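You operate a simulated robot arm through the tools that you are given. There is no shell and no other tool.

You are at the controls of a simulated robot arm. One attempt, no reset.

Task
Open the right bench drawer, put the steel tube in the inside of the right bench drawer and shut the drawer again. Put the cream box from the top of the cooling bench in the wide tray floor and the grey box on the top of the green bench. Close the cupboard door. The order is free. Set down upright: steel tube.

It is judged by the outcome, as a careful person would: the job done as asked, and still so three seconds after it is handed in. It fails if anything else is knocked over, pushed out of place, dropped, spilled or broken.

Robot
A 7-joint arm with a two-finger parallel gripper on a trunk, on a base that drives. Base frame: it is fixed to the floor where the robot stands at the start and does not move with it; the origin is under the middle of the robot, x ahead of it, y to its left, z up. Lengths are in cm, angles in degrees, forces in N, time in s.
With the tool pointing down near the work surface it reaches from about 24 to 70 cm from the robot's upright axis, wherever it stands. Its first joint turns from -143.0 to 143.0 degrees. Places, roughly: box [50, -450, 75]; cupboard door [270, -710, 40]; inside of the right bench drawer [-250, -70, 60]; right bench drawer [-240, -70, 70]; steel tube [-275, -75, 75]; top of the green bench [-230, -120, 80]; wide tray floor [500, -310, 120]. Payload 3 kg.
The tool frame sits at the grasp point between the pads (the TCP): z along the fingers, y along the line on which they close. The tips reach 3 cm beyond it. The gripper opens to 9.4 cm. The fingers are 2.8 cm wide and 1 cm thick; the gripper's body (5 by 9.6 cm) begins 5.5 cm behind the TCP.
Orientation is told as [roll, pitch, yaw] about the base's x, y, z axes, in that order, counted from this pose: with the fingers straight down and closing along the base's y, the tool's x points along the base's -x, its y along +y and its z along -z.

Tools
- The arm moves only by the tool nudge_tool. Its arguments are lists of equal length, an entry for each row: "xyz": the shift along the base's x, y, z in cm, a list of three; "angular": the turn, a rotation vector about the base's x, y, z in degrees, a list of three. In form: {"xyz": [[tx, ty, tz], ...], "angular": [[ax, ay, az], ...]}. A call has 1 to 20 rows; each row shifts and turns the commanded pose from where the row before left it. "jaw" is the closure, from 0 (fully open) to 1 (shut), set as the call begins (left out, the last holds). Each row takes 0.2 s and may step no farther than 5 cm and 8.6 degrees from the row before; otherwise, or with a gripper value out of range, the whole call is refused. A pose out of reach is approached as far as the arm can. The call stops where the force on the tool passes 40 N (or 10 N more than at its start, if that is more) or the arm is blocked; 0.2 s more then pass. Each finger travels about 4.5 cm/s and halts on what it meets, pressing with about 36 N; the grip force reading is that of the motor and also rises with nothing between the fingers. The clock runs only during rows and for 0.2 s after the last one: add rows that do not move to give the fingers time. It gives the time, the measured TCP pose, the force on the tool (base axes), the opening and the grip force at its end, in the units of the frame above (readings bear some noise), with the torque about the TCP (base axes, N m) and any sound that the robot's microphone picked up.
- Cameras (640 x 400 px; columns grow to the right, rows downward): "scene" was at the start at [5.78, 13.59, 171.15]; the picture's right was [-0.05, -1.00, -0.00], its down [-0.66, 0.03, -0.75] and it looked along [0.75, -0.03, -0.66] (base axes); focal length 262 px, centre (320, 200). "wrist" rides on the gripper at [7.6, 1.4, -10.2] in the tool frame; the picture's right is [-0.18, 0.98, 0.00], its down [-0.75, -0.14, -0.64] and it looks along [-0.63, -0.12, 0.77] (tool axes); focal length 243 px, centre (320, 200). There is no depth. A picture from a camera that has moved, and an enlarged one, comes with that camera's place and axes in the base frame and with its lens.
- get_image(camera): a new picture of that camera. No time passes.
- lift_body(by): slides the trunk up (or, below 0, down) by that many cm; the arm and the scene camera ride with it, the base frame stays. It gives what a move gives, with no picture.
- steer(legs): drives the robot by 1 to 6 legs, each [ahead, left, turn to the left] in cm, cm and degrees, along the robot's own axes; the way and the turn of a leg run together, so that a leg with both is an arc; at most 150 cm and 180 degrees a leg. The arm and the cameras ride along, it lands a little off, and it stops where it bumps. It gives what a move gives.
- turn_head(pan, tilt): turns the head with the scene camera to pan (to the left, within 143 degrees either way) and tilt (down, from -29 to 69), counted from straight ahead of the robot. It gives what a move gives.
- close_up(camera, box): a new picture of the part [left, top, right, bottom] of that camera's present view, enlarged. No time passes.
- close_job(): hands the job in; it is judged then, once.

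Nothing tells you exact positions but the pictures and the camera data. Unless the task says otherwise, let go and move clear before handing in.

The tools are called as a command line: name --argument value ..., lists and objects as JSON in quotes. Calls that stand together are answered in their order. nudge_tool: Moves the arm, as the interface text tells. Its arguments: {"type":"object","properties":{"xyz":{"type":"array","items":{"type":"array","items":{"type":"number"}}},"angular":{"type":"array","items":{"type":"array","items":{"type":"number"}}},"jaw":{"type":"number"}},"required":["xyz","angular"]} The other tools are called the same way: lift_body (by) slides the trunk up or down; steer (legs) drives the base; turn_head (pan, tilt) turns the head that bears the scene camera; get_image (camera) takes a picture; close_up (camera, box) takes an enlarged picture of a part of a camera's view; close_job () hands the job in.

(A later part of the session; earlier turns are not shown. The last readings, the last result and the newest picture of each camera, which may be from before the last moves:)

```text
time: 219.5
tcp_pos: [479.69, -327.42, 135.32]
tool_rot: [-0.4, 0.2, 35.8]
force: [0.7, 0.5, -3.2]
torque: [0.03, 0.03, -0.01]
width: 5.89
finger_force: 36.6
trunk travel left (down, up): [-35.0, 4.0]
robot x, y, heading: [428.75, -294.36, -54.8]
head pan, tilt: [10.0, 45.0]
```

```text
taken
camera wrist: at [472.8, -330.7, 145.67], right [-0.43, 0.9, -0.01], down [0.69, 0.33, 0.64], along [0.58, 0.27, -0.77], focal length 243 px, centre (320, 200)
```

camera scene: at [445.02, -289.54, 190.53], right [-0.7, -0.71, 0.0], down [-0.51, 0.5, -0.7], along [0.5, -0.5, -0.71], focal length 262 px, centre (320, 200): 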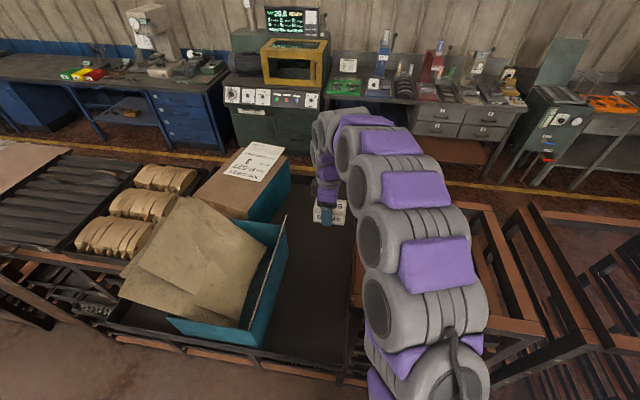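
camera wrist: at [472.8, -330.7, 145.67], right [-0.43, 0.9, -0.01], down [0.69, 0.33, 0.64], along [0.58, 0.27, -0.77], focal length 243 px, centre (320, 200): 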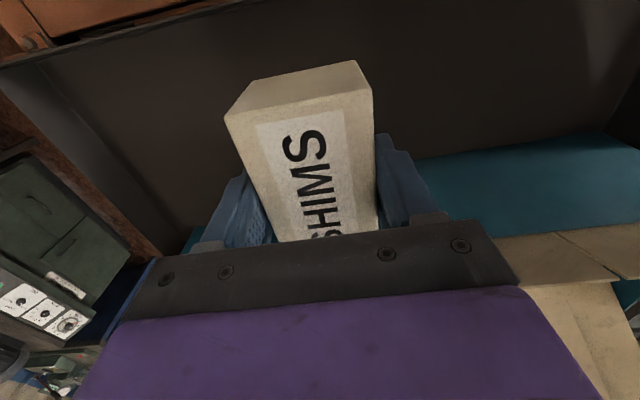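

Right above the free strip. Lowering.

nudge_tool --xyz '[[0, 0, -3], [0, 0, -3], [0, 0, -3], [0, 0, -3], [0, 0, -1.5], [0, 0, 0]]' --angular '[[0, 0, 0], [0, 0, 0], [0, 0, 0], [0, 0, 0], [0, 0, 0], [0, 0, 0]]'

get_image --camera "wrist"

get_image --camera "scene"

```text
time: 220.9
tcp_pos: [479.44, -327.53, 121.84]
tool_rot: [-0.4, 0.2, 35.8]
force: [0.2, -1.1, -2.9]
torque: [0.04, 0.01, -0.01]
width: 5.9
finger_force: 36.3
trunk travel left (down, up): [-35.0, 4.0]
robot x, y, heading: [428.33, -293.81, -54.9]
head pan, tilt: [10.0, 45.0]
```

```text
taken
camera wrist: at [472.47, -330.73, 132.04], right [-0.42, 0.91, -0.01], down [0.69, 0.33, 0.64], along [0.58, 0.27, -0.77], focal length 243 px, centre (320, 200)
```

wrist: 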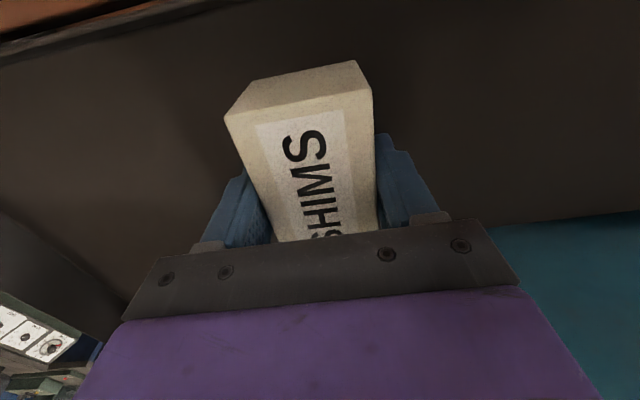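

```text
taken
camera scene: at [444.57, -289.6, 190.57], right [-0.7, -0.71, 0.0], down [-0.51, 0.5, -0.7], along [0.5, -0.5, -0.71], focal length 262 px, centre (320, 200)
```

scene: 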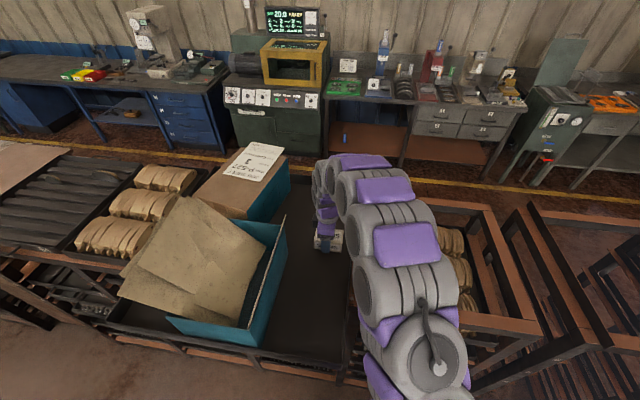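

nudge_tool --xyz '[[0, 0, -0.8], [0, 0, -0.6], [0, 0, -0.4], [0, 0, 0]]' --angular '[[0, 0, 0], [0, 0, 0], [0, 0, 0], [0, 0, 0]]'

nudge_tool --xyz '[[0, 0, -0.4], [0, 0, -0.3], [0, 0, 0]]' --angular '[[0, 0, 0], [0, 0, 0], [0, 0, 0]]'

```text
time: 221.9
tcp_pos: [479.56, -327.43, 120.04]
tool_rot: [-0.4, 0.1, 35.7]
force: [0.6, 0.5, -1.7]
torque: [0.01, -0.02, -0.01]
width: 5.9
finger_force: 36.0
trunk travel left (down, up): [-35.0, 4.0]
robot x, y, heading: [428.21, -294.22, -54.6]
head pan, tilt: [10.0, 45.0]
```

```text
time: 222.7
tcp_pos: [479.57, -327.55, 119.21]
tool_rot: [-0.4, 0.2, 36.0]
force: [-1.1, -0.3, -1.8]
torque: [-0.01, -0.06, 0.04]
width: 5.9
finger_force: 35.5
trunk travel left (down, up): [-35.0, 4.0]
robot x, y, heading: [428.67, -294.19, -54.5]
head pan, tilt: [10.0, 45.0]
```

nudge_tool --xyz '[[0, 0, -0.4], [0, 0, -0.3], [0, 0, 0]]' --angular '[[0, 0, 0], [0, 0, 0], [0, 0, 0]]'

get_image --camera "wrist"

```text
time: 223.5
tcp_pos: [479.55, -327.57, 118.87]
tool_rot: [-0.8, 0.0, 35.8]
force: [5.2, -3.3, 32.6]
torque: [0.48, 0.13, -0.01]
width: 5.93
finger_force: 35.5
trunk travel left (down, up): [-35.0, 4.0]
robot x, y, heading: [428.81, -294.54, -54.5]
head pan, tilt: [10.0, 45.0]
```

```text
taken
camera wrist: at [472.55, -330.77, 129.15], right [-0.42, 0.91, -0.01], down [0.69, 0.33, 0.64], along [0.59, 0.26, -0.77], focal length 243 px, centre (320, 200)
```

wrist: 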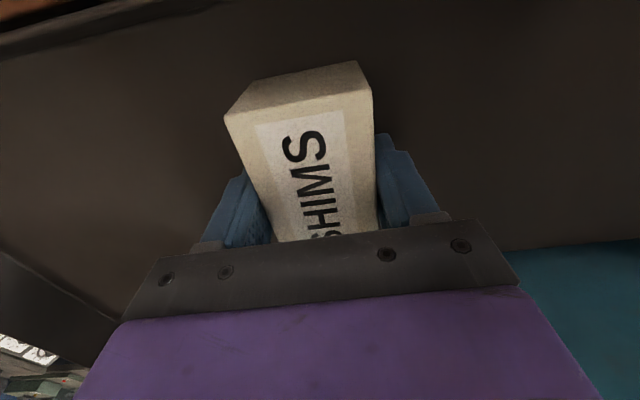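

The box has touched the tray floor (z ≈ 115.6). I'll ease up, release and rise.

nudge_tool --xyz '[[0, 0, 0.3], [0, 0, 0]]' --angular '[[0, 0, 0], [0, 0, 0]]'

nudge_tool --xyz '[[0, 0, 0], [0, 0, 0], [0, 0, 0], [0, 0, 0]]' --angular '[[0, 0, 0], [0, 0, 0], [0, 0, 0], [0, 0, 0]]' --jaw 0.1

nudge_tool --xyz '[[0, 0, 1.5], [0, 0, 3], [0, 0, 4], [0, 0, 4], [0, 0, 4]]' --angular '[[0, 0, 0], [0, 0, 0], [0, 0, 0], [0, 0, 0], [0, 0, 0]]'

get_image --camera "wrist"

get_image --camera "scene"

```text
time: 224.1
tcp_pos: [479.59, -327.64, 118.9]
tool_rot: [-0.4, 0.1, 35.8]
force: [4.8, -5.0, 15.8]
torque: [0.09, -0.67, -0.23]
width: 5.9
finger_force: 35.6
trunk travel left (down, up): [-35.0, 4.0]
robot x, y, heading: [428.71, -294.16, -54.6]
head pan, tilt: [10.0, 45.0]
```

```text
time: 225.1
tcp_pos: [479.48, -327.45, 118.89]
tool_rot: [-0.4, 0.3, 35.8]
force: [0.0, -0.3, -0.7]
torque: [0.0, -0.01, 0.0]
width: 8.44
finger_force: 0.1
trunk travel left (down, up): [-35.0, 4.0]
robot x, y, heading: [428.49, -294.24, -54.6]
head pan, tilt: [10.0, 45.0]
```

```text
time: 226.3
tcp_pos: [479.44, -327.52, 135.41]
tool_rot: [-0.5, 0.1, 35.9]
force: [-0.3, 0.6, 1.1]
torque: [0.01, 0.03, 0.01]
width: 8.44
finger_force: 0.0
trunk travel left (down, up): [-35.0, 4.0]
robot x, y, heading: [428.71, -294.31, -54.6]
head pan, tilt: [10.0, 45.0]
```

```text
taken
camera wrist: at [472.52, -330.8, 145.72], right [-0.43, 0.91, -0.01], down [0.69, 0.33, 0.64], along [0.58, 0.27, -0.77], focal length 243 px, centre (320, 200)
```

wrist: 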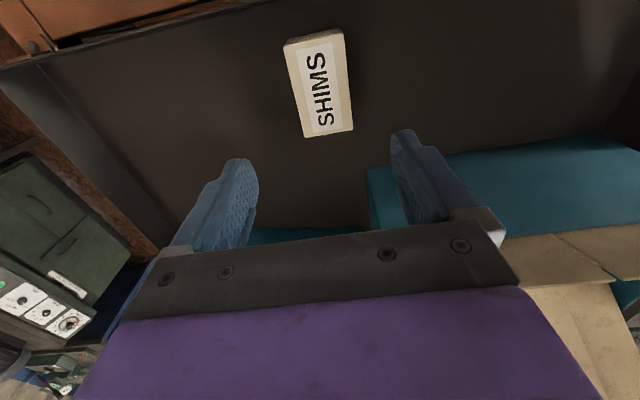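

```text
taken
camera scene: at [444.39, -289.49, 190.59], right [-0.7, -0.71, 0.0], down [-0.51, 0.5, -0.71], along [0.5, -0.5, -0.71], focal length 262 px, centre (320, 200)
```

scene: 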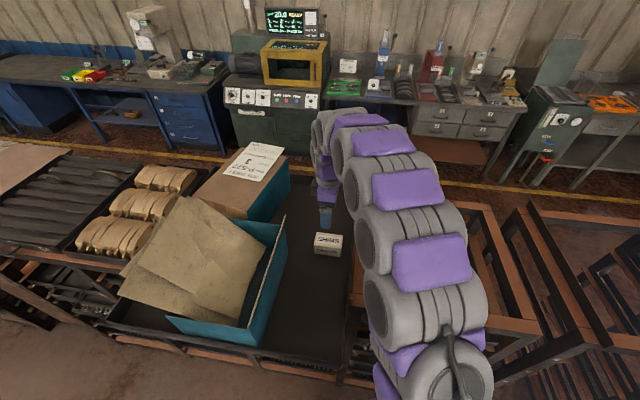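

The cream box lies flat on the tray floor. Now I'll retract the arm and back away, then drive out of the aisle towards the cupboard near the oven.

nudge_tool --xyz '[[-4.49, -0.3, 0], [-4.49, -0.3, 0], [-4.49, -0.3, 0], [-4.49, -0.3, 0], [-4.49, -0.3, 0], [-4.49, -0.3, 0], [-4.49, -0.3, 0]]' --angular '[[0, 0, 0], [0, 0, 0], [0, 0, 0], [0, 0, 0], [0, 0, 0], [0, 0, 0], [0, 0, 0]]'

steer --legs '[[-24, 0, 0.5], [0, -125, 0], [0, -125, 0]]'

turn_head --pan -20 --tilt 25

get_image --camera "scene"

```text
time: 227.9
tcp_pos: [447.79, -329.63, 135.37]
tool_rot: [-0.6, 0.0, 35.9]
force: [0.5, 0.0, 0.4]
torque: [0.02, -0.01, 0.01]
width: 8.46
finger_force: 0.0
trunk travel left (down, up): [-35.0, 4.0]
robot x, y, heading: [428.69, -294.31, -54.7]
head pan, tilt: [10.0, 45.0]
```

```text
time: 241.5
tcp_pos: [231.36, -456.88, 135.37]
tool_rot: [-0.4, 0.2, 36.0]
force: [0.7, -0.2, 1.0]
torque: [-0.01, -0.03, 0.01]
width: 8.46
finger_force: 0.1
trunk travel left (down, up): [-35.0, 4.0]
robot x, y, heading: [211.46, -421.76, -54.3]
head pan, tilt: [10.0, 45.0]
```

```text
time: 242.4
tcp_pos: [231.24, -456.67, 135.41]
tool_rot: [-0.6, 0.0, 36.1]
force: [0.1, -0.2, 0.4]
torque: [0.0, 0.01, 0.01]
width: 8.47
finger_force: 0.1
trunk travel left (down, up): [-35.0, 4.0]
robot x, y, heading: [211.73, -421.7, -54.4]
head pan, tilt: [-20.0, 25.0]
```

```text
taken
camera scene: at [223.77, -420.15, 193.67], right [-0.96, -0.27, 0.0], down [-0.12, 0.41, -0.91], along [0.24, -0.87, -0.42], focal length 262 px, centre (320, 200)
```

scene: 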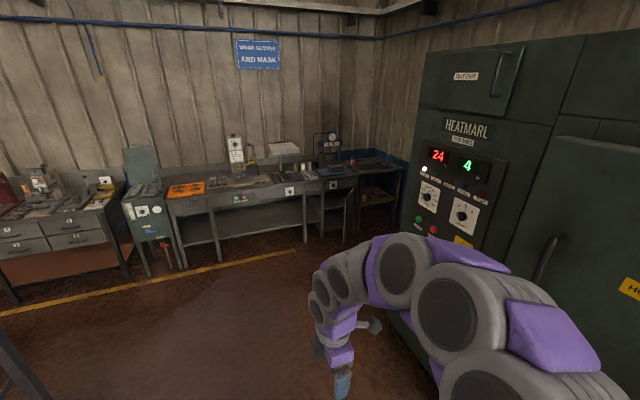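

close_up --camera "scene" --box '[270, 130, 430, 260]'

```text
3.08 times, centred on (350, 195) of scene
camera zoom: at [223.77, -420.15, 193.67], right [-0.96, -0.27, 0.0], down [-0.12, 0.41, -0.91], along [0.24, -0.87, -0.42], focal length 806 px, centre (228, 215)
```

zoom: 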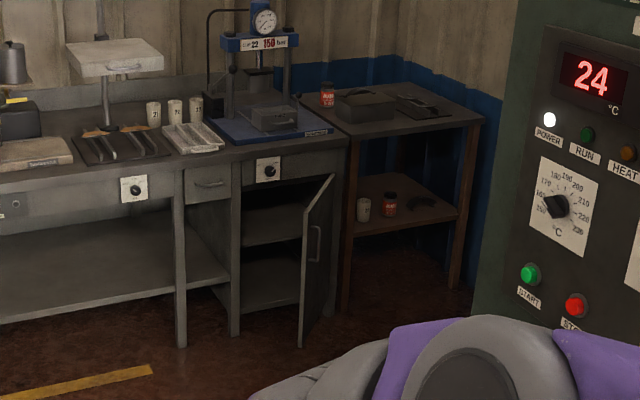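

The cupboard door is hinged on its right and stands open about 45°, free edge near [268, -685], at the bench beside the oven. I'll lower the trunk, drive in past the oven's corner and look closer.

lift_body --by -34

steer --legs '[[0, 0, 0.7], [150, 0, 0], [20, 0, 0]]'

turn_head --pan -40 --tilt 35

get_image --camera "scene"

```text
time: 245.8
tcp_pos: [231.36, -456.74, 101.47]
tool_rot: [-0.5, 0.1, 36.0]
force: [0.4, 0.1, 0.2]
torque: [-0.03, 0.01, 0.0]
width: 8.47
finger_force: 0.0
trunk travel left (down, up): [-1.0, 38.0]
robot x, y, heading: [211.83, -421.87, -54.3]
head pan, tilt: [-20.0, 25.0]
```

```text
time: 254.7
tcp_pos: [331.7, -592.95, 101.44]
tool_rot: [-0.3, 0.0, 36.9]
force: [-0.4, -0.8, -0.4]
torque: [0.01, 0.0, -0.02]
width: 8.47
finger_force: 0.1
trunk travel left (down, up): [-1.0, 38.0]
robot x, y, heading: [311.7, -558.11, -53.3]
head pan, tilt: [-20.0, 25.0]
```

```text
time: 255.5
tcp_pos: [331.77, -592.75, 101.43]
tool_rot: [-0.5, 0.1, 36.8]
force: [1.0, 0.5, 0.3]
torque: [0.0, -0.03, 0.0]
width: 8.43
finger_force: 0.0
trunk travel left (down, up): [-1.0, 38.0]
robot x, y, heading: [312.0, -558.0, -53.5]
head pan, tilt: [-40.0, 35.0]
```

```text
taken
camera scene: at [320.56, -556.26, 158.1], right [-1.0, 0.06, 0.0], down [0.03, 0.57, -0.82], along [-0.05, -0.82, -0.57], focal length 262 px, centre (320, 200)
```

scene: 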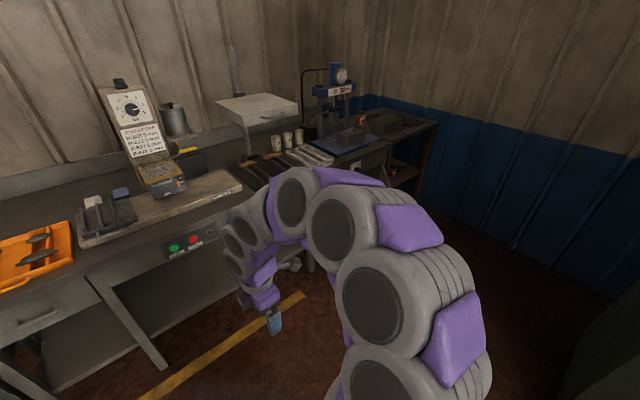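

steer --legs '[[12, 0, -0.3], [0, -55, 0]]'

turn_head --pan -12 --tilt 45

get_image --camera "scene"

get_image --camera "wrist"

turn_head --pan -110 --tilt 45

get_image --camera "scene"

```text
time: 259.6
tcp_pos: [293.75, -635.3, 101.49]
tool_rot: [-0.5, 0.3, 36.3]
force: [-0.3, 1.0, -0.8]
torque: [0.01, 0.0, 0.0]
width: 8.47
finger_force: 0.0
trunk travel left (down, up): [-1.0, 38.0]
robot x, y, heading: [273.92, -600.84, -54.2]
head pan, tilt: [-40.0, 35.0]
```

```text
time: 260.5
tcp_pos: [293.39, -635.37, 101.46]
tool_rot: [-0.5, 0.1, 36.4]
force: [-0.8, 0.0, 0.8]
torque: [0.02, -0.03, -0.03]
width: 8.45
finger_force: 0.1
trunk travel left (down, up): [-1.0, 38.0]
robot x, y, heading: [273.43, -600.44, -54.1]
head pan, tilt: [-12.0, 45.0]
```

```text
taken
camera scene: at [286.66, -597.39, 156.61], right [-0.92, -0.4, 0.0], down [-0.29, 0.65, -0.71], along [0.28, -0.65, -0.71], focal length 262 px, centre (320, 200)
```

scene: 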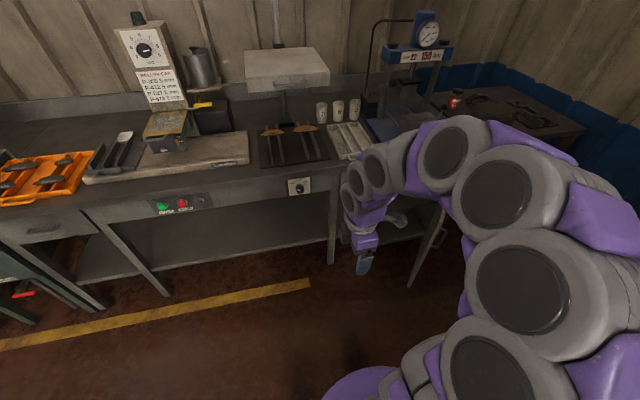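

```text
taken
camera wrist: at [286.59, -638.64, 111.76], right [-0.43, 0.9, -0.01], down [0.69, 0.34, 0.64], along [0.58, 0.27, -0.77], focal length 243 px, centre (320, 200)
```

wrist: 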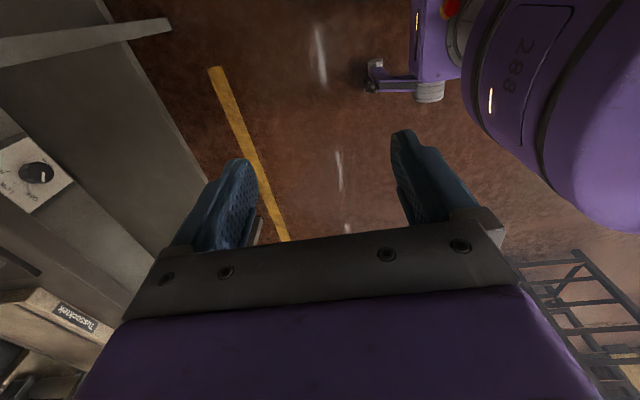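

```text
time: 262.2
tcp_pos: [293.54, -635.33, 101.54]
tool_rot: [-0.5, 0.1, 36.3]
force: [0.4, 0.2, -0.1]
torque: [0.04, 0.06, 0.02]
width: 8.45
finger_force: 0.0
trunk travel left (down, up): [-1.0, 38.0]
robot x, y, heading: [273.9, -600.42, -54.1]
head pan, tilt: [-110.0, 45.0]
```

```text
taken
camera scene: at [275.53, -592.18, 156.63], right [-0.27, 0.96, 0.0], down [0.68, 0.19, -0.71], along [-0.68, -0.19, -0.71], focal length 262 px, centre (320, 200)
```

scene: 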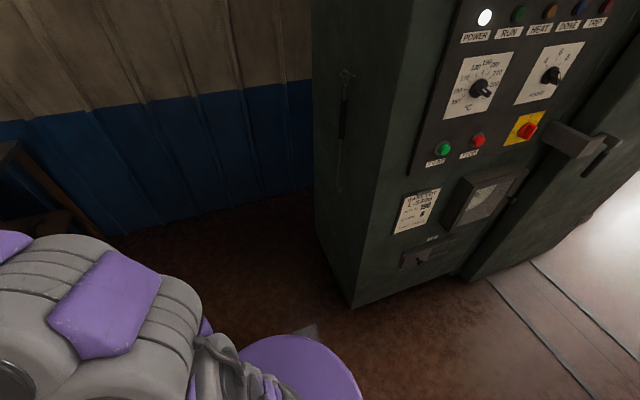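

The door's free edge is near [268, -683], z 15–70, hinge near [263, -721]. From the front I can push it straight shut with closed fingers. I'll first set the tool horizontal here, in free space.

nudge_tool --xyz '[[-0.32, -4.68, -3], [-0.32, -4.68, -3], [-0.32, -4.68, -3], [-0.32, -4.68, -3], [-0.32, -4.68, -3], [0, 0, -3], [0, 0, -3]]' --angular '[[0, 0, 0], [0, 0, 0], [0, 0, 0], [0, 0, 0], [0, 0, 0], [0, 0, 0], [0, 0, 0]]' --jaw 1

```text
refused: row 1 steps farther than a row can; nothing moved
```

nudge_tool --xyz '[[-0.3, -4, -2.6], [-0.3, -4, -2.6], [-0.3, -4, -2.6], [-0.3, -4, -2.6], [-0.3, -4, -2.6], [-0.1, -3.4, -2.6], [0, 0, -3], [0, 0, -3]]' --angular '[[0, 0, 0], [0, 0, 0], [0, 0, 0], [0, 0, 0], [0, 0, 0], [0, 0, 0], [0, 0, 0], [0, 0, 0]]' --jaw 1

nudge_tool --xyz '[[0, 0, 0], [0, 0, 0], [0, 0, 0], [0, 0, 0], [0, 0, 0], [0, 0, 0], [0, 0, 0], [0, 0, 0], [0, 0, 0], [0, 0, 0], [0, 0, 0]]' --angular '[[-6.63, -4.8, 0], [-6.63, -4.8, 0], [-6.63, -4.8, 0], [-6.63, -4.8, 0], [-6.63, -4.8, 0], [-6.63, -4.8, 0], [-6.63, -4.8, 0], [-6.63, -4.8, 0], [-6.63, -4.8, 0], [-6.63, -4.8, 0], [-6.63, -4.8, 0]]'

turn_head --pan -20 --tilt 45

get_image --camera "scene"

get_image --camera "wrist"

```text
time: 264.0
tcp_pos: [291.96, -658.79, 80.01]
tool_rot: [-0.5, 0.0, 36.3]
force: [0.2, -0.4, -0.6]
torque: [-0.03, 0.01, 0.0]
width: 0.0
finger_force: 33.3
trunk travel left (down, up): [-1.0, 38.0]
robot x, y, heading: [273.67, -600.6, -54.1]
head pan, tilt: [-110.0, 45.0]
```

```text
time: 266.4
tcp_pos: [291.78, -658.79, 79.84]
tool_rot: [-90.8, 0.3, 35.7]
force: [-0.2, 0.1, 0.5]
torque: [-0.01, -0.02, -0.05]
width: 0.0
finger_force: 33.2
trunk travel left (down, up): [-1.0, 38.0]
robot x, y, heading: [273.8, -600.9, -54.2]
head pan, tilt: [-110.0, 45.0]
```

```text
time: 268.1
tcp_pos: [291.91, -658.72, 79.76]
tool_rot: [-90.5, 0.4, 35.7]
force: [0.1, -0.8, -0.1]
torque: [0.0, -0.03, 0.0]
width: 0.0
finger_force: 33.2
trunk travel left (down, up): [-1.0, 38.0]
robot x, y, heading: [273.62, -600.59, -54.2]
head pan, tilt: [-20.0, 45.0]
```

```text
taken
camera scene: at [285.5, -597.98, 156.62], right [-0.96, -0.27, 0.0], down [-0.19, 0.68, -0.71], along [0.19, -0.68, -0.71], focal length 262 px, centre (320, 200)
```

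scene: 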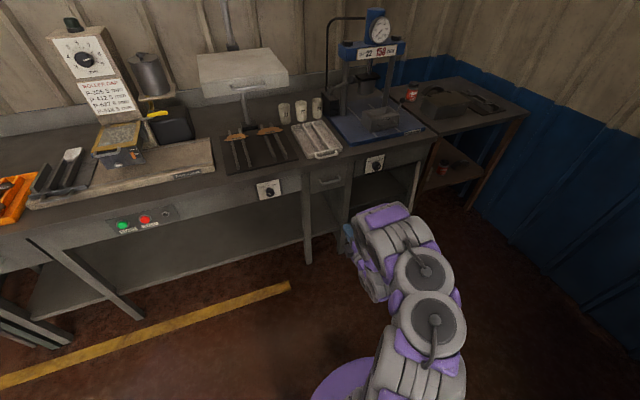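

```text
taken
camera wrist: at [279.74, -654.94, 78.43], right [0.15, 0.1, -0.98], down [0.24, 0.96, 0.13], along [0.96, -0.25, 0.12], focal length 243 px, centre (320, 200)
```

wrist: 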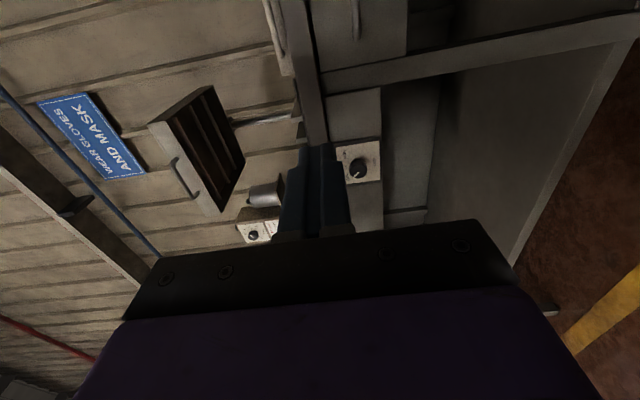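

nudge_tool --xyz '[[-1.2, 1.6, -4], [-1.2, 1.6, -4], [-1.2, 1.6, -4], [-1.2, 1.6, -4], [0, 0, -3]]' --angular '[[0, 0, 0], [0, 0, 0], [0, 0, 0], [0, 0, 0], [0, 0, 0]]'

steer --legs '[[0, -38, 0]]'

get_image --camera "scene"

get_image --camera "wrist"

```text
time: 269.3
tcp_pos: [287.25, -652.31, 60.99]
tool_rot: [-90.6, 0.5, 35.8]
force: [0.4, 0.5, 0.0]
torque: [-0.02, -0.03, 0.02]
width: 0.01
finger_force: 32.5
trunk travel left (down, up): [-1.0, 38.0]
robot x, y, heading: [273.66, -600.53, -54.1]
head pan, tilt: [-20.0, 45.0]
```

```text
time: 271.7
tcp_pos: [256.13, -674.32, 61.05]
tool_rot: [-90.5, 0.6, 35.1]
force: [0.7, -0.2, -0.4]
torque: [-0.02, 0.0, -0.01]
width: 0.0
finger_force: 32.6
trunk travel left (down, up): [-1.0, 38.0]
robot x, y, heading: [242.77, -622.5, -54.8]
head pan, tilt: [-20.0, 45.0]
```

```text
taken
camera scene: at [255.15, -619.69, 156.58], right [-0.97, -0.26, 0.0], down [-0.19, 0.68, -0.71], along [0.18, -0.68, -0.71], focal length 262 px, centre (320, 200)
```

scene: 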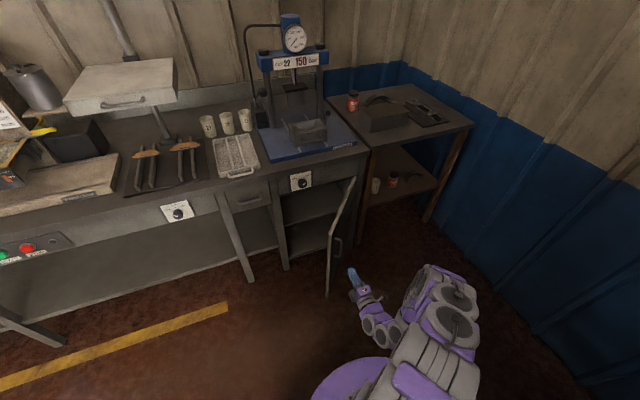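

```text
taken
camera wrist: at [244.05, -670.34, 59.71], right [0.15, 0.09, -0.98], down [0.25, 0.96, 0.13], along [0.96, -0.26, 0.12], focal length 243 px, centre (320, 200)
```

wrist: 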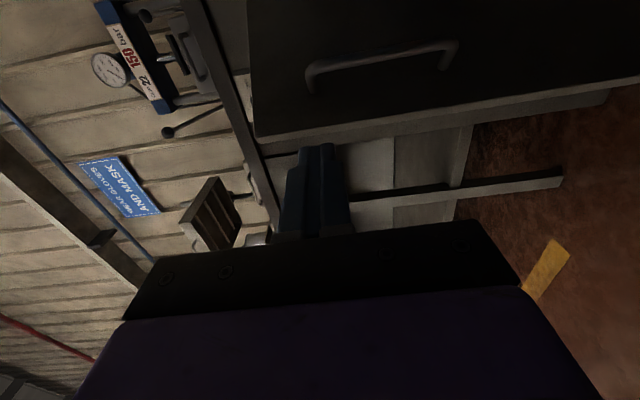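

The gripper is on the door's outer side. The handle ends near z = 62, so I'll push just above it at z ≈ 66: shift slightly, then drive closer before pushing.

nudge_tool --xyz '[[-2.4, -1.8, 2.5], [0, 0, 2.5]]' --angular '[[0, 0, 0], [0, 0, 0]]'

steer --legs '[[15, 0, 0]]'

get_image --camera "wrist"

get_image --camera "scene"

```text
time: 272.3
tcp_pos: [253.9, -676.12, 66.02]
tool_rot: [-90.5, 0.3, 35.2]
force: [0.3, 0.5, 0.6]
torque: [0.01, -0.01, -0.01]
width: 0.0
finger_force: 33.1
trunk travel left (down, up): [-1.0, 38.0]
robot x, y, heading: [243.06, -622.27, -54.9]
head pan, tilt: [-20.0, 45.0]
```

```text
time: 273.6
tcp_pos: [261.99, -688.52, 66.1]
tool_rot: [-90.6, 0.4, 35.0]
force: [0.9, 0.1, 0.1]
torque: [-0.01, -0.02, 0.01]
width: 0.0
finger_force: 33.3
trunk travel left (down, up): [-1.0, 38.0]
robot x, y, heading: [251.58, -634.74, -54.9]
head pan, tilt: [-20.0, 45.0]
```

```text
taken
camera wrist: at [250.02, -684.5, 64.68], right [0.15, 0.09, -0.98], down [0.25, 0.96, 0.13], along [0.96, -0.26, 0.12], focal length 243 px, centre (320, 200)
```

wrist: 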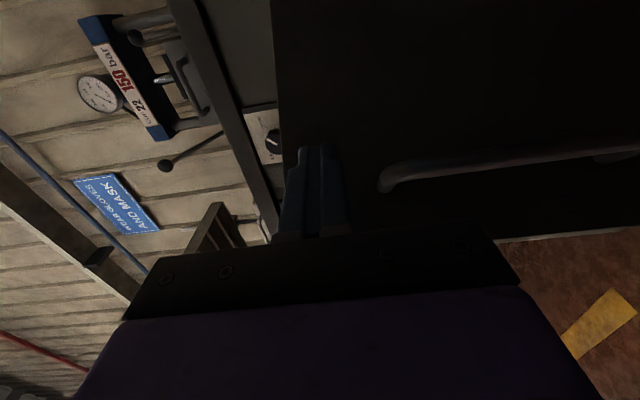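

```text
taken
camera scene: at [263.03, -632.41, 156.64], right [-0.97, -0.26, 0.0], down [-0.18, 0.68, -0.71], along [0.19, -0.68, -0.71], focal length 262 px, centre (320, 200)
```

scene: 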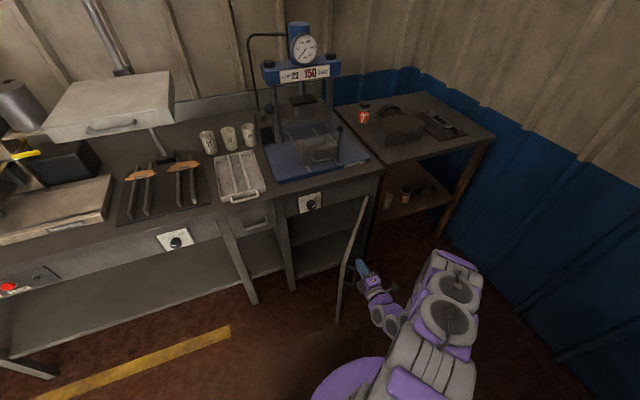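

The fingertips are just in front of the door's outer face, above the handle. Pushing it shut slowly.

nudge_tool --xyz '[[0.71, -0.97, 0], [0.71, -0.97, 0], [0.71, -0.97, 0], [0.71, -0.97, 0], [0.71, -0.97, 0], [0.71, -0.97, 0], [0.71, -0.97, 0], [0.71, -0.97, 0], [0.71, -0.97, 0], [0.71, -0.97, 0]]' --angular '[[0, 0, 0], [0, 0, 0], [0, 0, 0], [0, 0, 0], [0, 0, 0], [0, 0, 0], [0, 0, 0], [0, 0, 0], [0, 0, 0], [0, 0, 0]]'

get_image --camera "scene"

get_image --camera "wrist"

```text
time: 275.9
tcp_pos: [269.31, -697.94, 66.15]
tool_rot: [-90.6, 0.4, 35.1]
force: [-0.1, 0.3, -0.5]
torque: [0.02, 0.03, 0.0]
width: 0.0
finger_force: 32.6
trunk travel left (down, up): [-1.0, 38.0]
robot x, y, heading: [251.5, -634.57, -55.0]
head pan, tilt: [-20.0, 45.0]
```

```text
taken
camera scene: at [263.24, -632.38, 156.62], right [-0.97, -0.26, 0.0], down [-0.18, 0.68, -0.71], along [0.18, -0.68, -0.71], focal length 262 px, centre (320, 200)
```

scene: 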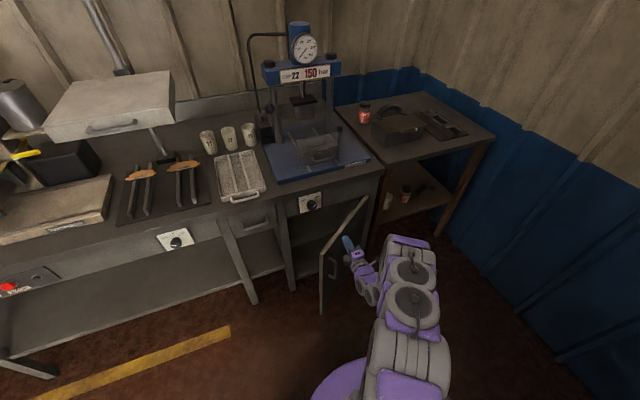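

```text
taken
camera wrist: at [257.29, -694.08, 64.75], right [0.15, 0.09, -0.98], down [0.25, 0.96, 0.13], along [0.96, -0.26, 0.12], focal length 243 px, centre (320, 200)
```

wrist: 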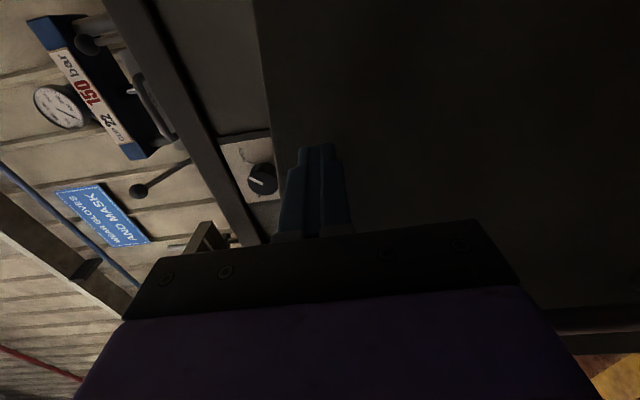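

The door is swinging shut with it. Pushing on.

nudge_tool --xyz '[[0.71, -0.97, 0], [0.71, -0.97, 0], [0.71, -0.97, 0], [0.71, -0.97, 0], [0.71, -0.97, 0], [0.71, -0.97, 0], [0.71, -0.97, 0], [0.71, -0.97, 0]]' --angular '[[0, 0, 0], [0, 0, 0], [0, 0, 0], [0, 0, 0], [0, 0, 0], [0, 0, 0], [0, 0, 0], [0, 0, 0]]'

get_image --camera "scene"

get_image --camera "wrist"

```text
time: 277.6
tcp_pos: [274.85, -705.73, 66.26]
tool_rot: [-90.6, 0.5, 35.1]
force: [-0.6, 0.5, 0.3]
torque: [0.0, -0.02, -0.02]
width: 0.02
finger_force: 32.9
trunk travel left (down, up): [-1.0, 38.0]
robot x, y, heading: [251.15, -635.05, -54.9]
head pan, tilt: [-20.0, 45.0]
```

```text
taken
camera scene: at [263.32, -632.4, 156.62], right [-0.97, -0.26, 0.0], down [-0.18, 0.68, -0.7], along [0.18, -0.68, -0.71], focal length 262 px, centre (320, 200)
```

scene: 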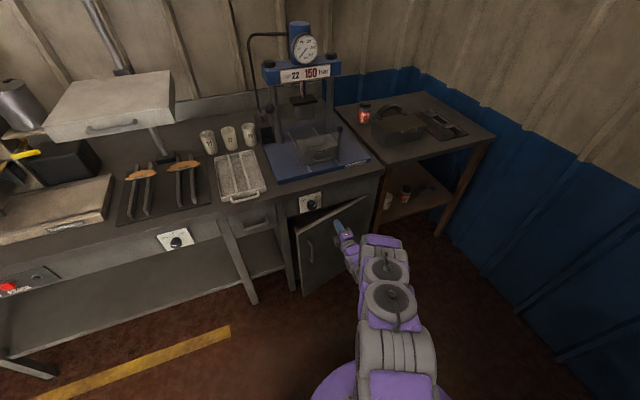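

```text
taken
camera wrist: at [262.91, -701.86, 64.86], right [0.15, 0.09, -0.98], down [0.25, 0.96, 0.13], along [0.96, -0.26, 0.12], focal length 243 px, centre (320, 200)
```

wrist: 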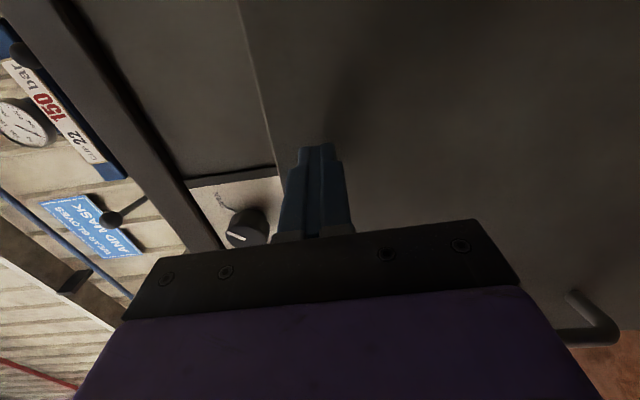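

nudge_tool --xyz '[[0.6, -0.8, 0], [0.6, -0.8, 0], [0.6, -0.8, 0]]' --angular '[[0, 0, 0], [0, 0, 0], [0, 0, 0]]'

steer --legs '[[3, 0, 0]]'

get_image --camera "scene"

get_image --camera "wrist"

```text
time: 278.4
tcp_pos: [276.76, -708.26, 66.27]
tool_rot: [-90.7, 0.6, 35.1]
force: [0.4, -0.2, 0.2]
torque: [0.02, -0.04, 0.0]
width: 0.0
finger_force: 33.2
trunk travel left (down, up): [-1.0, 38.0]
robot x, y, heading: [250.86, -634.47, -55.1]
head pan, tilt: [-20.0, 45.0]
```

```text
time: 279.3
tcp_pos: [278.4, -710.71, 66.34]
tool_rot: [-90.6, 0.5, 35.2]
force: [0.0, 0.6, 0.5]
torque: [0.03, -0.01, 0.03]
width: 0.0
finger_force: 32.5
trunk travel left (down, up): [-1.0, 38.0]
robot x, y, heading: [253.45, -637.55, -55.0]
head pan, tilt: [-20.0, 45.0]
```

```text
taken
camera scene: at [265.08, -634.86, 156.62], right [-0.97, -0.26, 0.0], down [-0.19, 0.68, -0.7], along [0.18, -0.68, -0.71], focal length 262 px, centre (320, 200)
```

scene: 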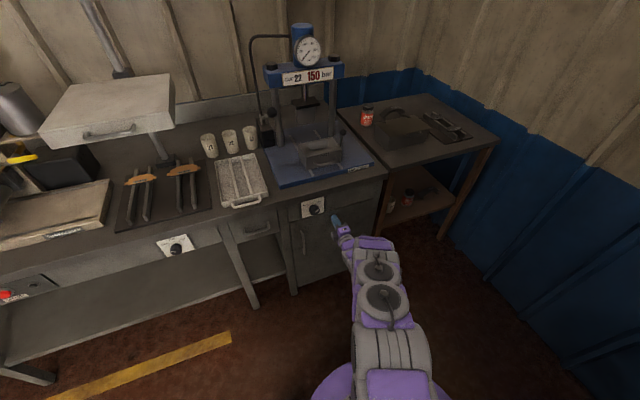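

```text
taken
camera wrist: at [266.42, -706.7, 64.85], right [0.15, 0.09, -0.98], down [0.25, 0.96, 0.13], along [0.96, -0.26, 0.12], focal length 243 px, centre (320, 200)
```

wrist: 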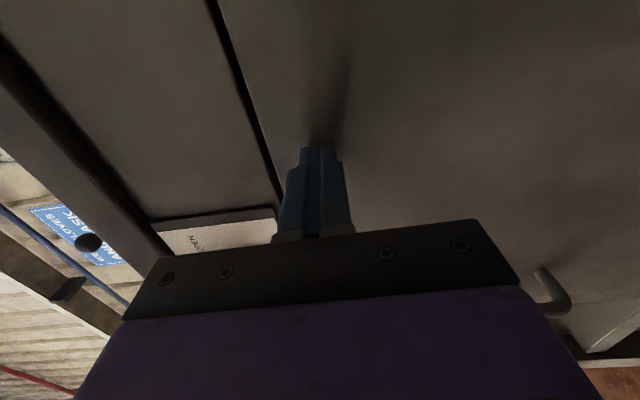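

Nearly flush. I'll push in small steps until it meets a stop.

steer --legs '[[1.5, 0, 0]]'

close_up --camera "scene" --box '[240, 170, 400, 310]'

steer --legs '[[1.5, 0, 0]]'

close_up --camera "scene" --box '[240, 170, 400, 310]'

```text
time: 280.1
tcp_pos: [278.58, -710.99, 66.49]
tool_rot: [-90.9, 0.4, 35.2]
force: [-0.1, 2.9, 0.6]
torque: [0.01, -0.01, 0.07]
width: 0.0
finger_force: 33.3
trunk travel left (down, up): [-1.0, 38.0]
robot x, y, heading: [253.82, -638.01, -55.1]
head pan, tilt: [-20.0, 45.0]
stopped in leg 1: the force on the tool passed its limit at 85 N (the readings are from after the stop); the commanded pose is now the measured one
```

```text
2.86 times, centred on (320, 240) of scene
camera zoom: at [265.52, -635.5, 156.61], right [-0.97, -0.26, 0.0], down [-0.19, 0.68, -0.71], along [0.18, -0.68, -0.71], focal length 749 px, centre (320, 86)
```

zoom: 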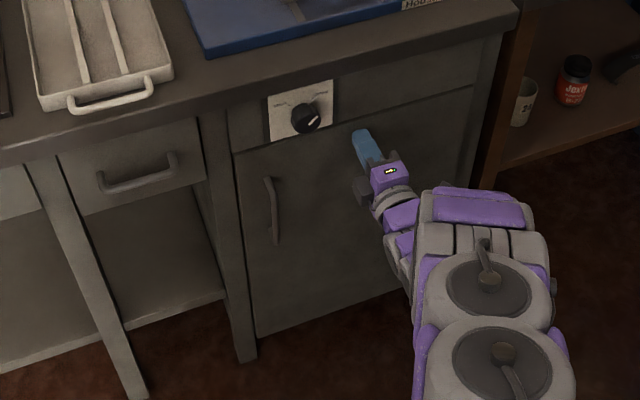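

```text
time: 280.8
tcp_pos: [278.82, -710.98, 66.45]
tool_rot: [-91.0, 0.3, 35.1]
force: [-7.8, 16.7, 12.5]
torque: [-0.15, -0.33, 0.34]
width: 0.0
finger_force: 33.3
trunk travel left (down, up): [-1.0, 38.0]
robot x, y, heading: [254.18, -637.73, -55.0]
head pan, tilt: [-20.0, 45.0]
stopped in leg 1: the force on the tool passed its limit at 66 N (the readings are from after the stop); the commanded pose is now the measured one
```

```text
2.86 times, centred on (320, 240) of scene
camera zoom: at [265.67, -635.48, 156.63], right [-0.97, -0.26, 0.0], down [-0.18, 0.68, -0.71], along [0.18, -0.68, -0.71], focal length 749 px, centre (320, 86)
```

zoom: 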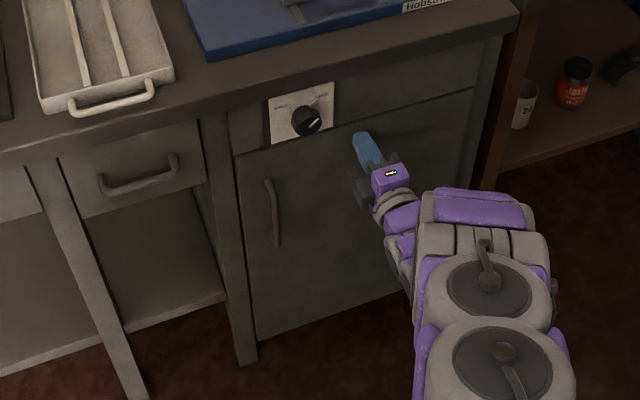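

The door is flush shut. I'll back off, then bring the tool down and retract the arm.

steer --legs '[[-22, 0, 0]]'

close_up --camera "scene" --box '[240, 100, 400, 240]'

nudge_tool --xyz '[[-0.9, 1.2, 3], [-0.9, 1.2, 3], [-0.9, 1.2, 3], [-0.9, 1.2, 3], [-0.9, 1.2, 3], [-0.9, 1.2, 3], [-0.9, 1.2, 3], [-0.9, 1.2, 3], [-0.9, 1.2, 3], [-0.9, 1.2, 3], [0, 0, 0]]' --angular '[[6.7, 4.7, 0], [6.7, 4.7, 0], [6.7, 4.7, 0], [6.7, 4.7, 0], [6.7, 4.7, 0], [6.7, 4.7, 0], [6.7, 4.7, 0], [6.7, 4.7, 0], [6.7, 4.7, 0], [6.7, 4.7, 0], [6.7, 4.7, 0]]' --jaw 0

```text
time: 282.5
tcp_pos: [266.2, -693.29, 66.4]
tool_rot: [-90.8, 0.3, 35.3]
force: [-0.3, 0.4, 0.2]
torque: [-0.01, 0.01, 0.02]
width: 0.0
finger_force: 33.6
trunk travel left (down, up): [-1.0, 38.0]
robot x, y, heading: [241.64, -620.72, -55.0]
head pan, tilt: [-20.0, 45.0]
```

```text
2.86 times, centred on (320, 170) of scene
camera zoom: at [253.27, -618.02, 156.62], right [-0.97, -0.26, 0.0], down [-0.19, 0.68, -0.71], along [0.18, -0.68, -0.71], focal length 749 px, centre (320, 286)
```

zoom: 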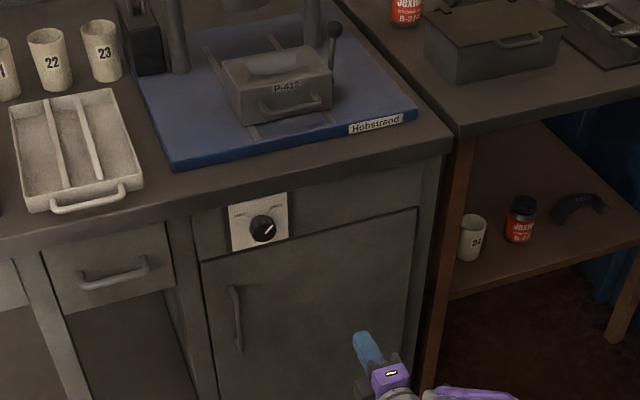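

```text
time: 284.9
tcp_pos: [257.35, -681.87, 95.81]
tool_rot: [-3.6, -0.4, 35.4]
force: [0.2, 0.7, -0.2]
torque: [-0.03, -0.01, 0.02]
width: 9.4
finger_force: 0.1
out of reach, approached as far as the arm can: row 7
trunk travel left (down, up): [-1.0, 38.0]
robot x, y, heading: [241.42, -620.34, -54.7]
head pan, tilt: [-20.0, 45.0]
```

The door stays shut. Straightening and retracting the arm, then driving back out past the oven.

nudge_tool --xyz '[[0, 0, 1], [0.53, 4.33, 0.5], [0.53, 4.33, 0.5], [0.53, 4.33, 0.5], [0.53, 4.33, 0.5], [0.53, 4.33, 0.5], [0.53, 4.33, 0.5]]' --angular '[[2.9, 2.1, 0], [0, 0, 0], [0, 0, 0], [0, 0, 0], [0, 0, 0], [0, 0, 0], [0, 0, 0]]'

steer --legs '[[0, 0, 1.0], [0, 105, 0], [-150, 0, 0], [-28, 0, 0]]'

get_image --camera "scene"

```text
time: 286.5
tcp_pos: [260.81, -655.37, 100.29]
tool_rot: [-0.2, -0.2, 35.5]
force: [0.7, -0.7, -0.1]
torque: [0.03, -0.01, 0.01]
width: 9.4
finger_force: 0.1
trunk travel left (down, up): [-1.0, 38.0]
robot x, y, heading: [241.24, -620.72, -55.2]
head pan, tilt: [-20.0, 45.0]
```

```text
time: 300.9
tcp_pos: [238.54, -448.44, 100.36]
tool_rot: [-0.2, 0.7, 38.2]
force: [0.2, -0.4, 1.2]
torque: [-0.03, 0.05, -0.01]
width: 9.41
finger_force: 0.0
trunk travel left (down, up): [-1.0, 38.0]
robot x, y, heading: [216.98, -415.01, -52.5]
head pan, tilt: [-20.0, 45.0]
```

```text
taken
camera scene: at [230.09, -410.51, 156.44], right [-0.95, -0.3, 0.01], down [-0.22, 0.67, -0.71], along [0.2, -0.68, -0.7], focal length 262 px, centre (320, 200)
```

scene: 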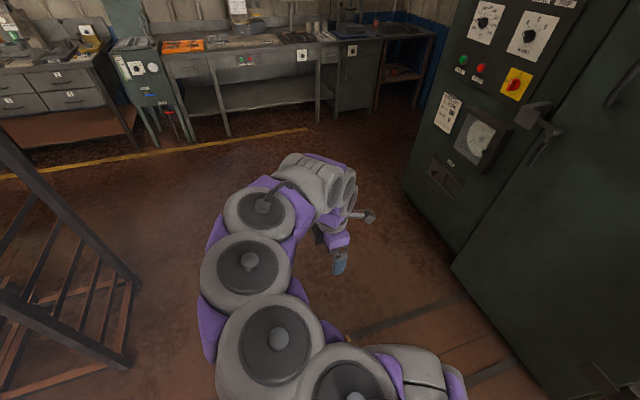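

Now reversing further and turning back to face the hood.

steer --legs '[[-73, 0, 0], [0, 0, -91.2]]'

turn_head --pan 0 --tilt 40

get_image --camera "scene"

```text
time: 308.7
tcp_pos: [137.3, -377.97, 100.36]
tool_rot: [-0.3, -0.3, -51.7]
force: [0.3, 0.4, -0.7]
torque: [0.03, -0.02, 0.03]
width: 9.38
finger_force: 0.0
trunk travel left (down, up): [-1.0, 38.0]
robot x, y, heading: [171.58, -357.14, -142.1]
head pan, tilt: [-20.0, 45.0]
```

```text
time: 309.6
tcp_pos: [137.35, -377.86, 100.32]
tool_rot: [-0.2, -0.1, -51.7]
force: [-0.7, 0.2, 0.9]
torque: [0.02, -0.03, -0.02]
width: 9.38
finger_force: 0.1
trunk travel left (down, up): [-1.0, 38.0]
robot x, y, heading: [171.05, -356.75, -142.3]
head pan, tilt: [0.0, 40.0]
```

```text
taken
camera scene: at [175.49, -371.54, 157.32], right [-0.61, 0.79, 0.0], down [0.51, 0.39, -0.76], along [-0.61, -0.47, -0.64], focal length 262 px, centre (320, 200)
```

scene: 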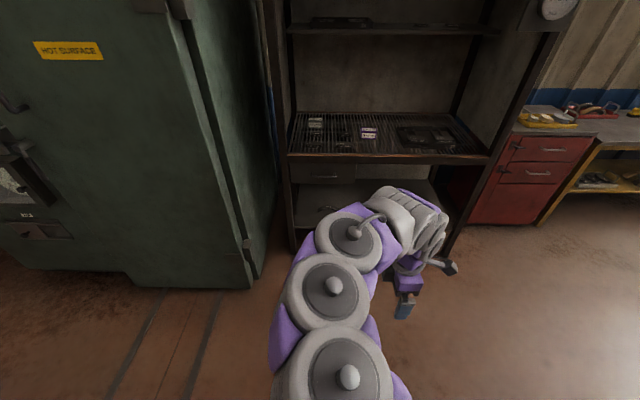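

Facing the hood again. I'll raise the trunk to the earlier height and drive in.

lift_body --by 6

steer --legs '[[0, 0, -1.5], [85, 0, 0]]'

get_image --camera "scene"

get_image --camera "wrist"

```text
time: 310.6
tcp_pos: [137.5, -377.97, 106.29]
tool_rot: [-0.2, -0.2, -51.8]
force: [-1.0, -0.5, -0.7]
torque: [-0.01, 0.03, 0.05]
width: 9.42
finger_force: 0.1
trunk travel left (down, up): [-7.0, 32.0]
robot x, y, heading: [171.53, -356.97, -142.2]
head pan, tilt: [0.0, 40.0]
```

```text
time: 315.4
tcp_pos: [69.04, -426.93, 106.3]
tool_rot: [-0.1, -0.3, -53.0]
force: [0.0, -0.9, 0.2]
torque: [-0.02, 0.0, -0.02]
width: 9.41
finger_force: 0.1
trunk travel left (down, up): [-7.0, 32.0]
robot x, y, heading: [103.57, -406.77, -143.5]
head pan, tilt: [0.0, 40.0]
```

```text
taken
camera scene: at [107.3, -421.48, 163.32], right [-0.59, 0.81, 0.0], down [0.52, 0.38, -0.76], along [-0.62, -0.45, -0.64], focal length 262 px, centre (320, 200)
```

scene: 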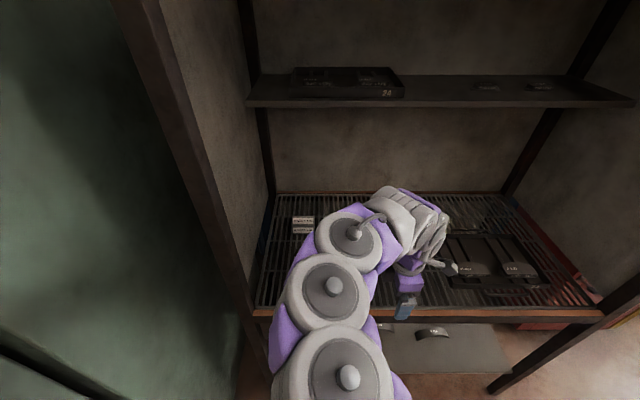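

```text
taken
camera wrist: at [65.67, -420.0, 116.57], right [0.9, 0.45, 0.0], down [0.34, -0.68, 0.64], along [0.28, -0.58, -0.76], focal length 243 px, centre (320, 200)
```

wrist: 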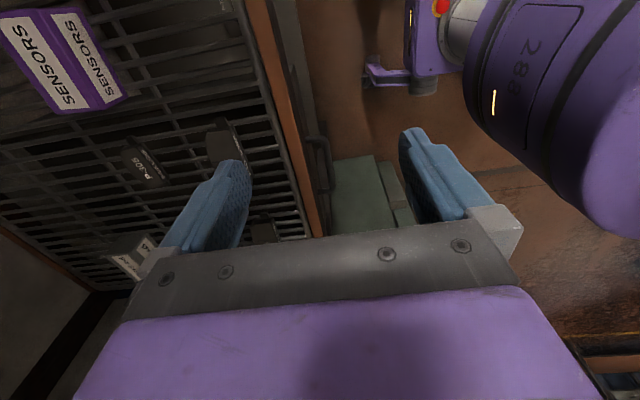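

close_up --camera "scene" --box '[250, 190, 350, 260]'

```text
5.71 times, centred on (300, 225) of scene
camera zoom: at [107.3, -421.48, 163.32], right [-0.59, 0.81, 0.0], down [0.52, 0.38, -0.76], along [-0.62, -0.45, -0.64], focal length 1498 px, centre (434, 57)
```

zoom: 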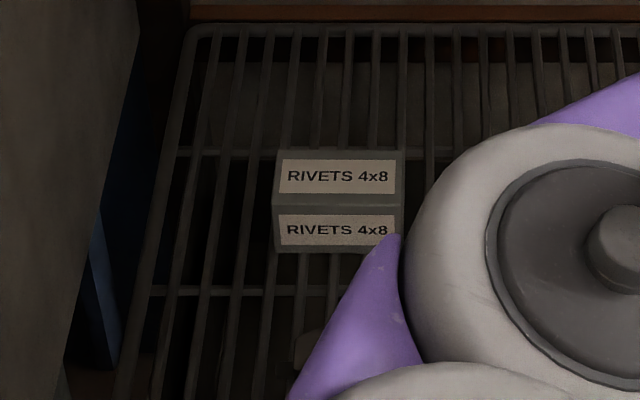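

Grey box "RIVETS" top is centred near [51.7, -470.7], square to the bench. I'll drive 18 cm in and move the gripper over it.

steer --legs '[[17.5, 0, 0]]'

nudge_tool --xyz '[[-0.36, -4.14, 0], [-0.36, -4.14, 0], [-0.36, -4.14, 0], [-0.36, -4.14, 0], [-0.36, -4.14, 0], [-0.36, -4.14, 0], [-0.36, -4.14, 0]]' --angular '[[0, 0, -0.7], [0, 0, 0], [0, 0, 0], [0, 0, 0], [0, 0, 0], [0, 0, 0], [0, 0, 0]]'

get_image --camera "wrist"

get_image --camera "scene"

```text
time: 316.9
tcp_pos: [54.88, -437.5, 106.3]
tool_rot: [-0.3, -0.2, -52.9]
force: [0.4, -0.6, -0.5]
torque: [0.0, -0.02, -0.01]
width: 9.37
finger_force: 0.1
trunk travel left (down, up): [-7.0, 32.0]
robot x, y, heading: [89.2, -417.03, -143.7]
head pan, tilt: [0.0, 40.0]
```

```text
time: 318.5
tcp_pos: [52.04, -466.49, 106.36]
tool_rot: [-0.3, -0.2, -53.7]
force: [-0.4, 0.0, -0.7]
torque: [0.03, -0.03, 0.02]
width: 9.36
finger_force: 0.1
trunk travel left (down, up): [-7.0, 32.0]
robot x, y, heading: [89.36, -417.25, -143.9]
head pan, tilt: [0.0, 40.0]
```

```text
taken
camera wrist: at [48.89, -459.5, 116.57], right [0.9, 0.43, 0.0], down [0.33, -0.69, 0.65], along [0.28, -0.58, -0.76], focal length 243 px, centre (320, 200)
```

wrist: 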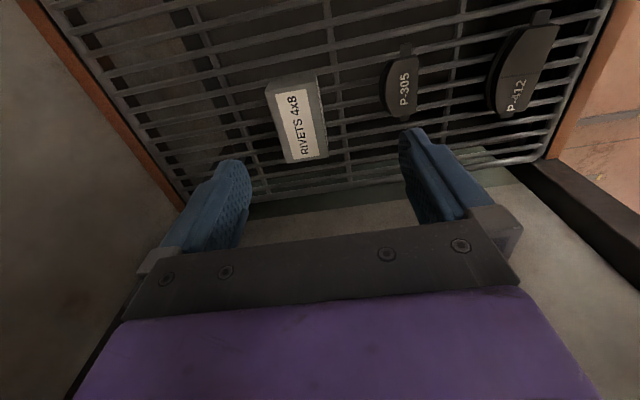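

```text
taken
camera scene: at [92.8, -432.18, 163.3], right [-0.59, 0.81, 0.0], down [0.52, 0.38, -0.76], along [-0.62, -0.45, -0.65], focal length 262 px, centre (320, 200)
```

scene: 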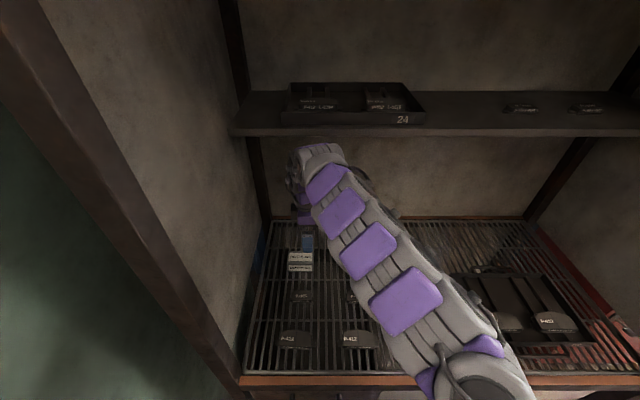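

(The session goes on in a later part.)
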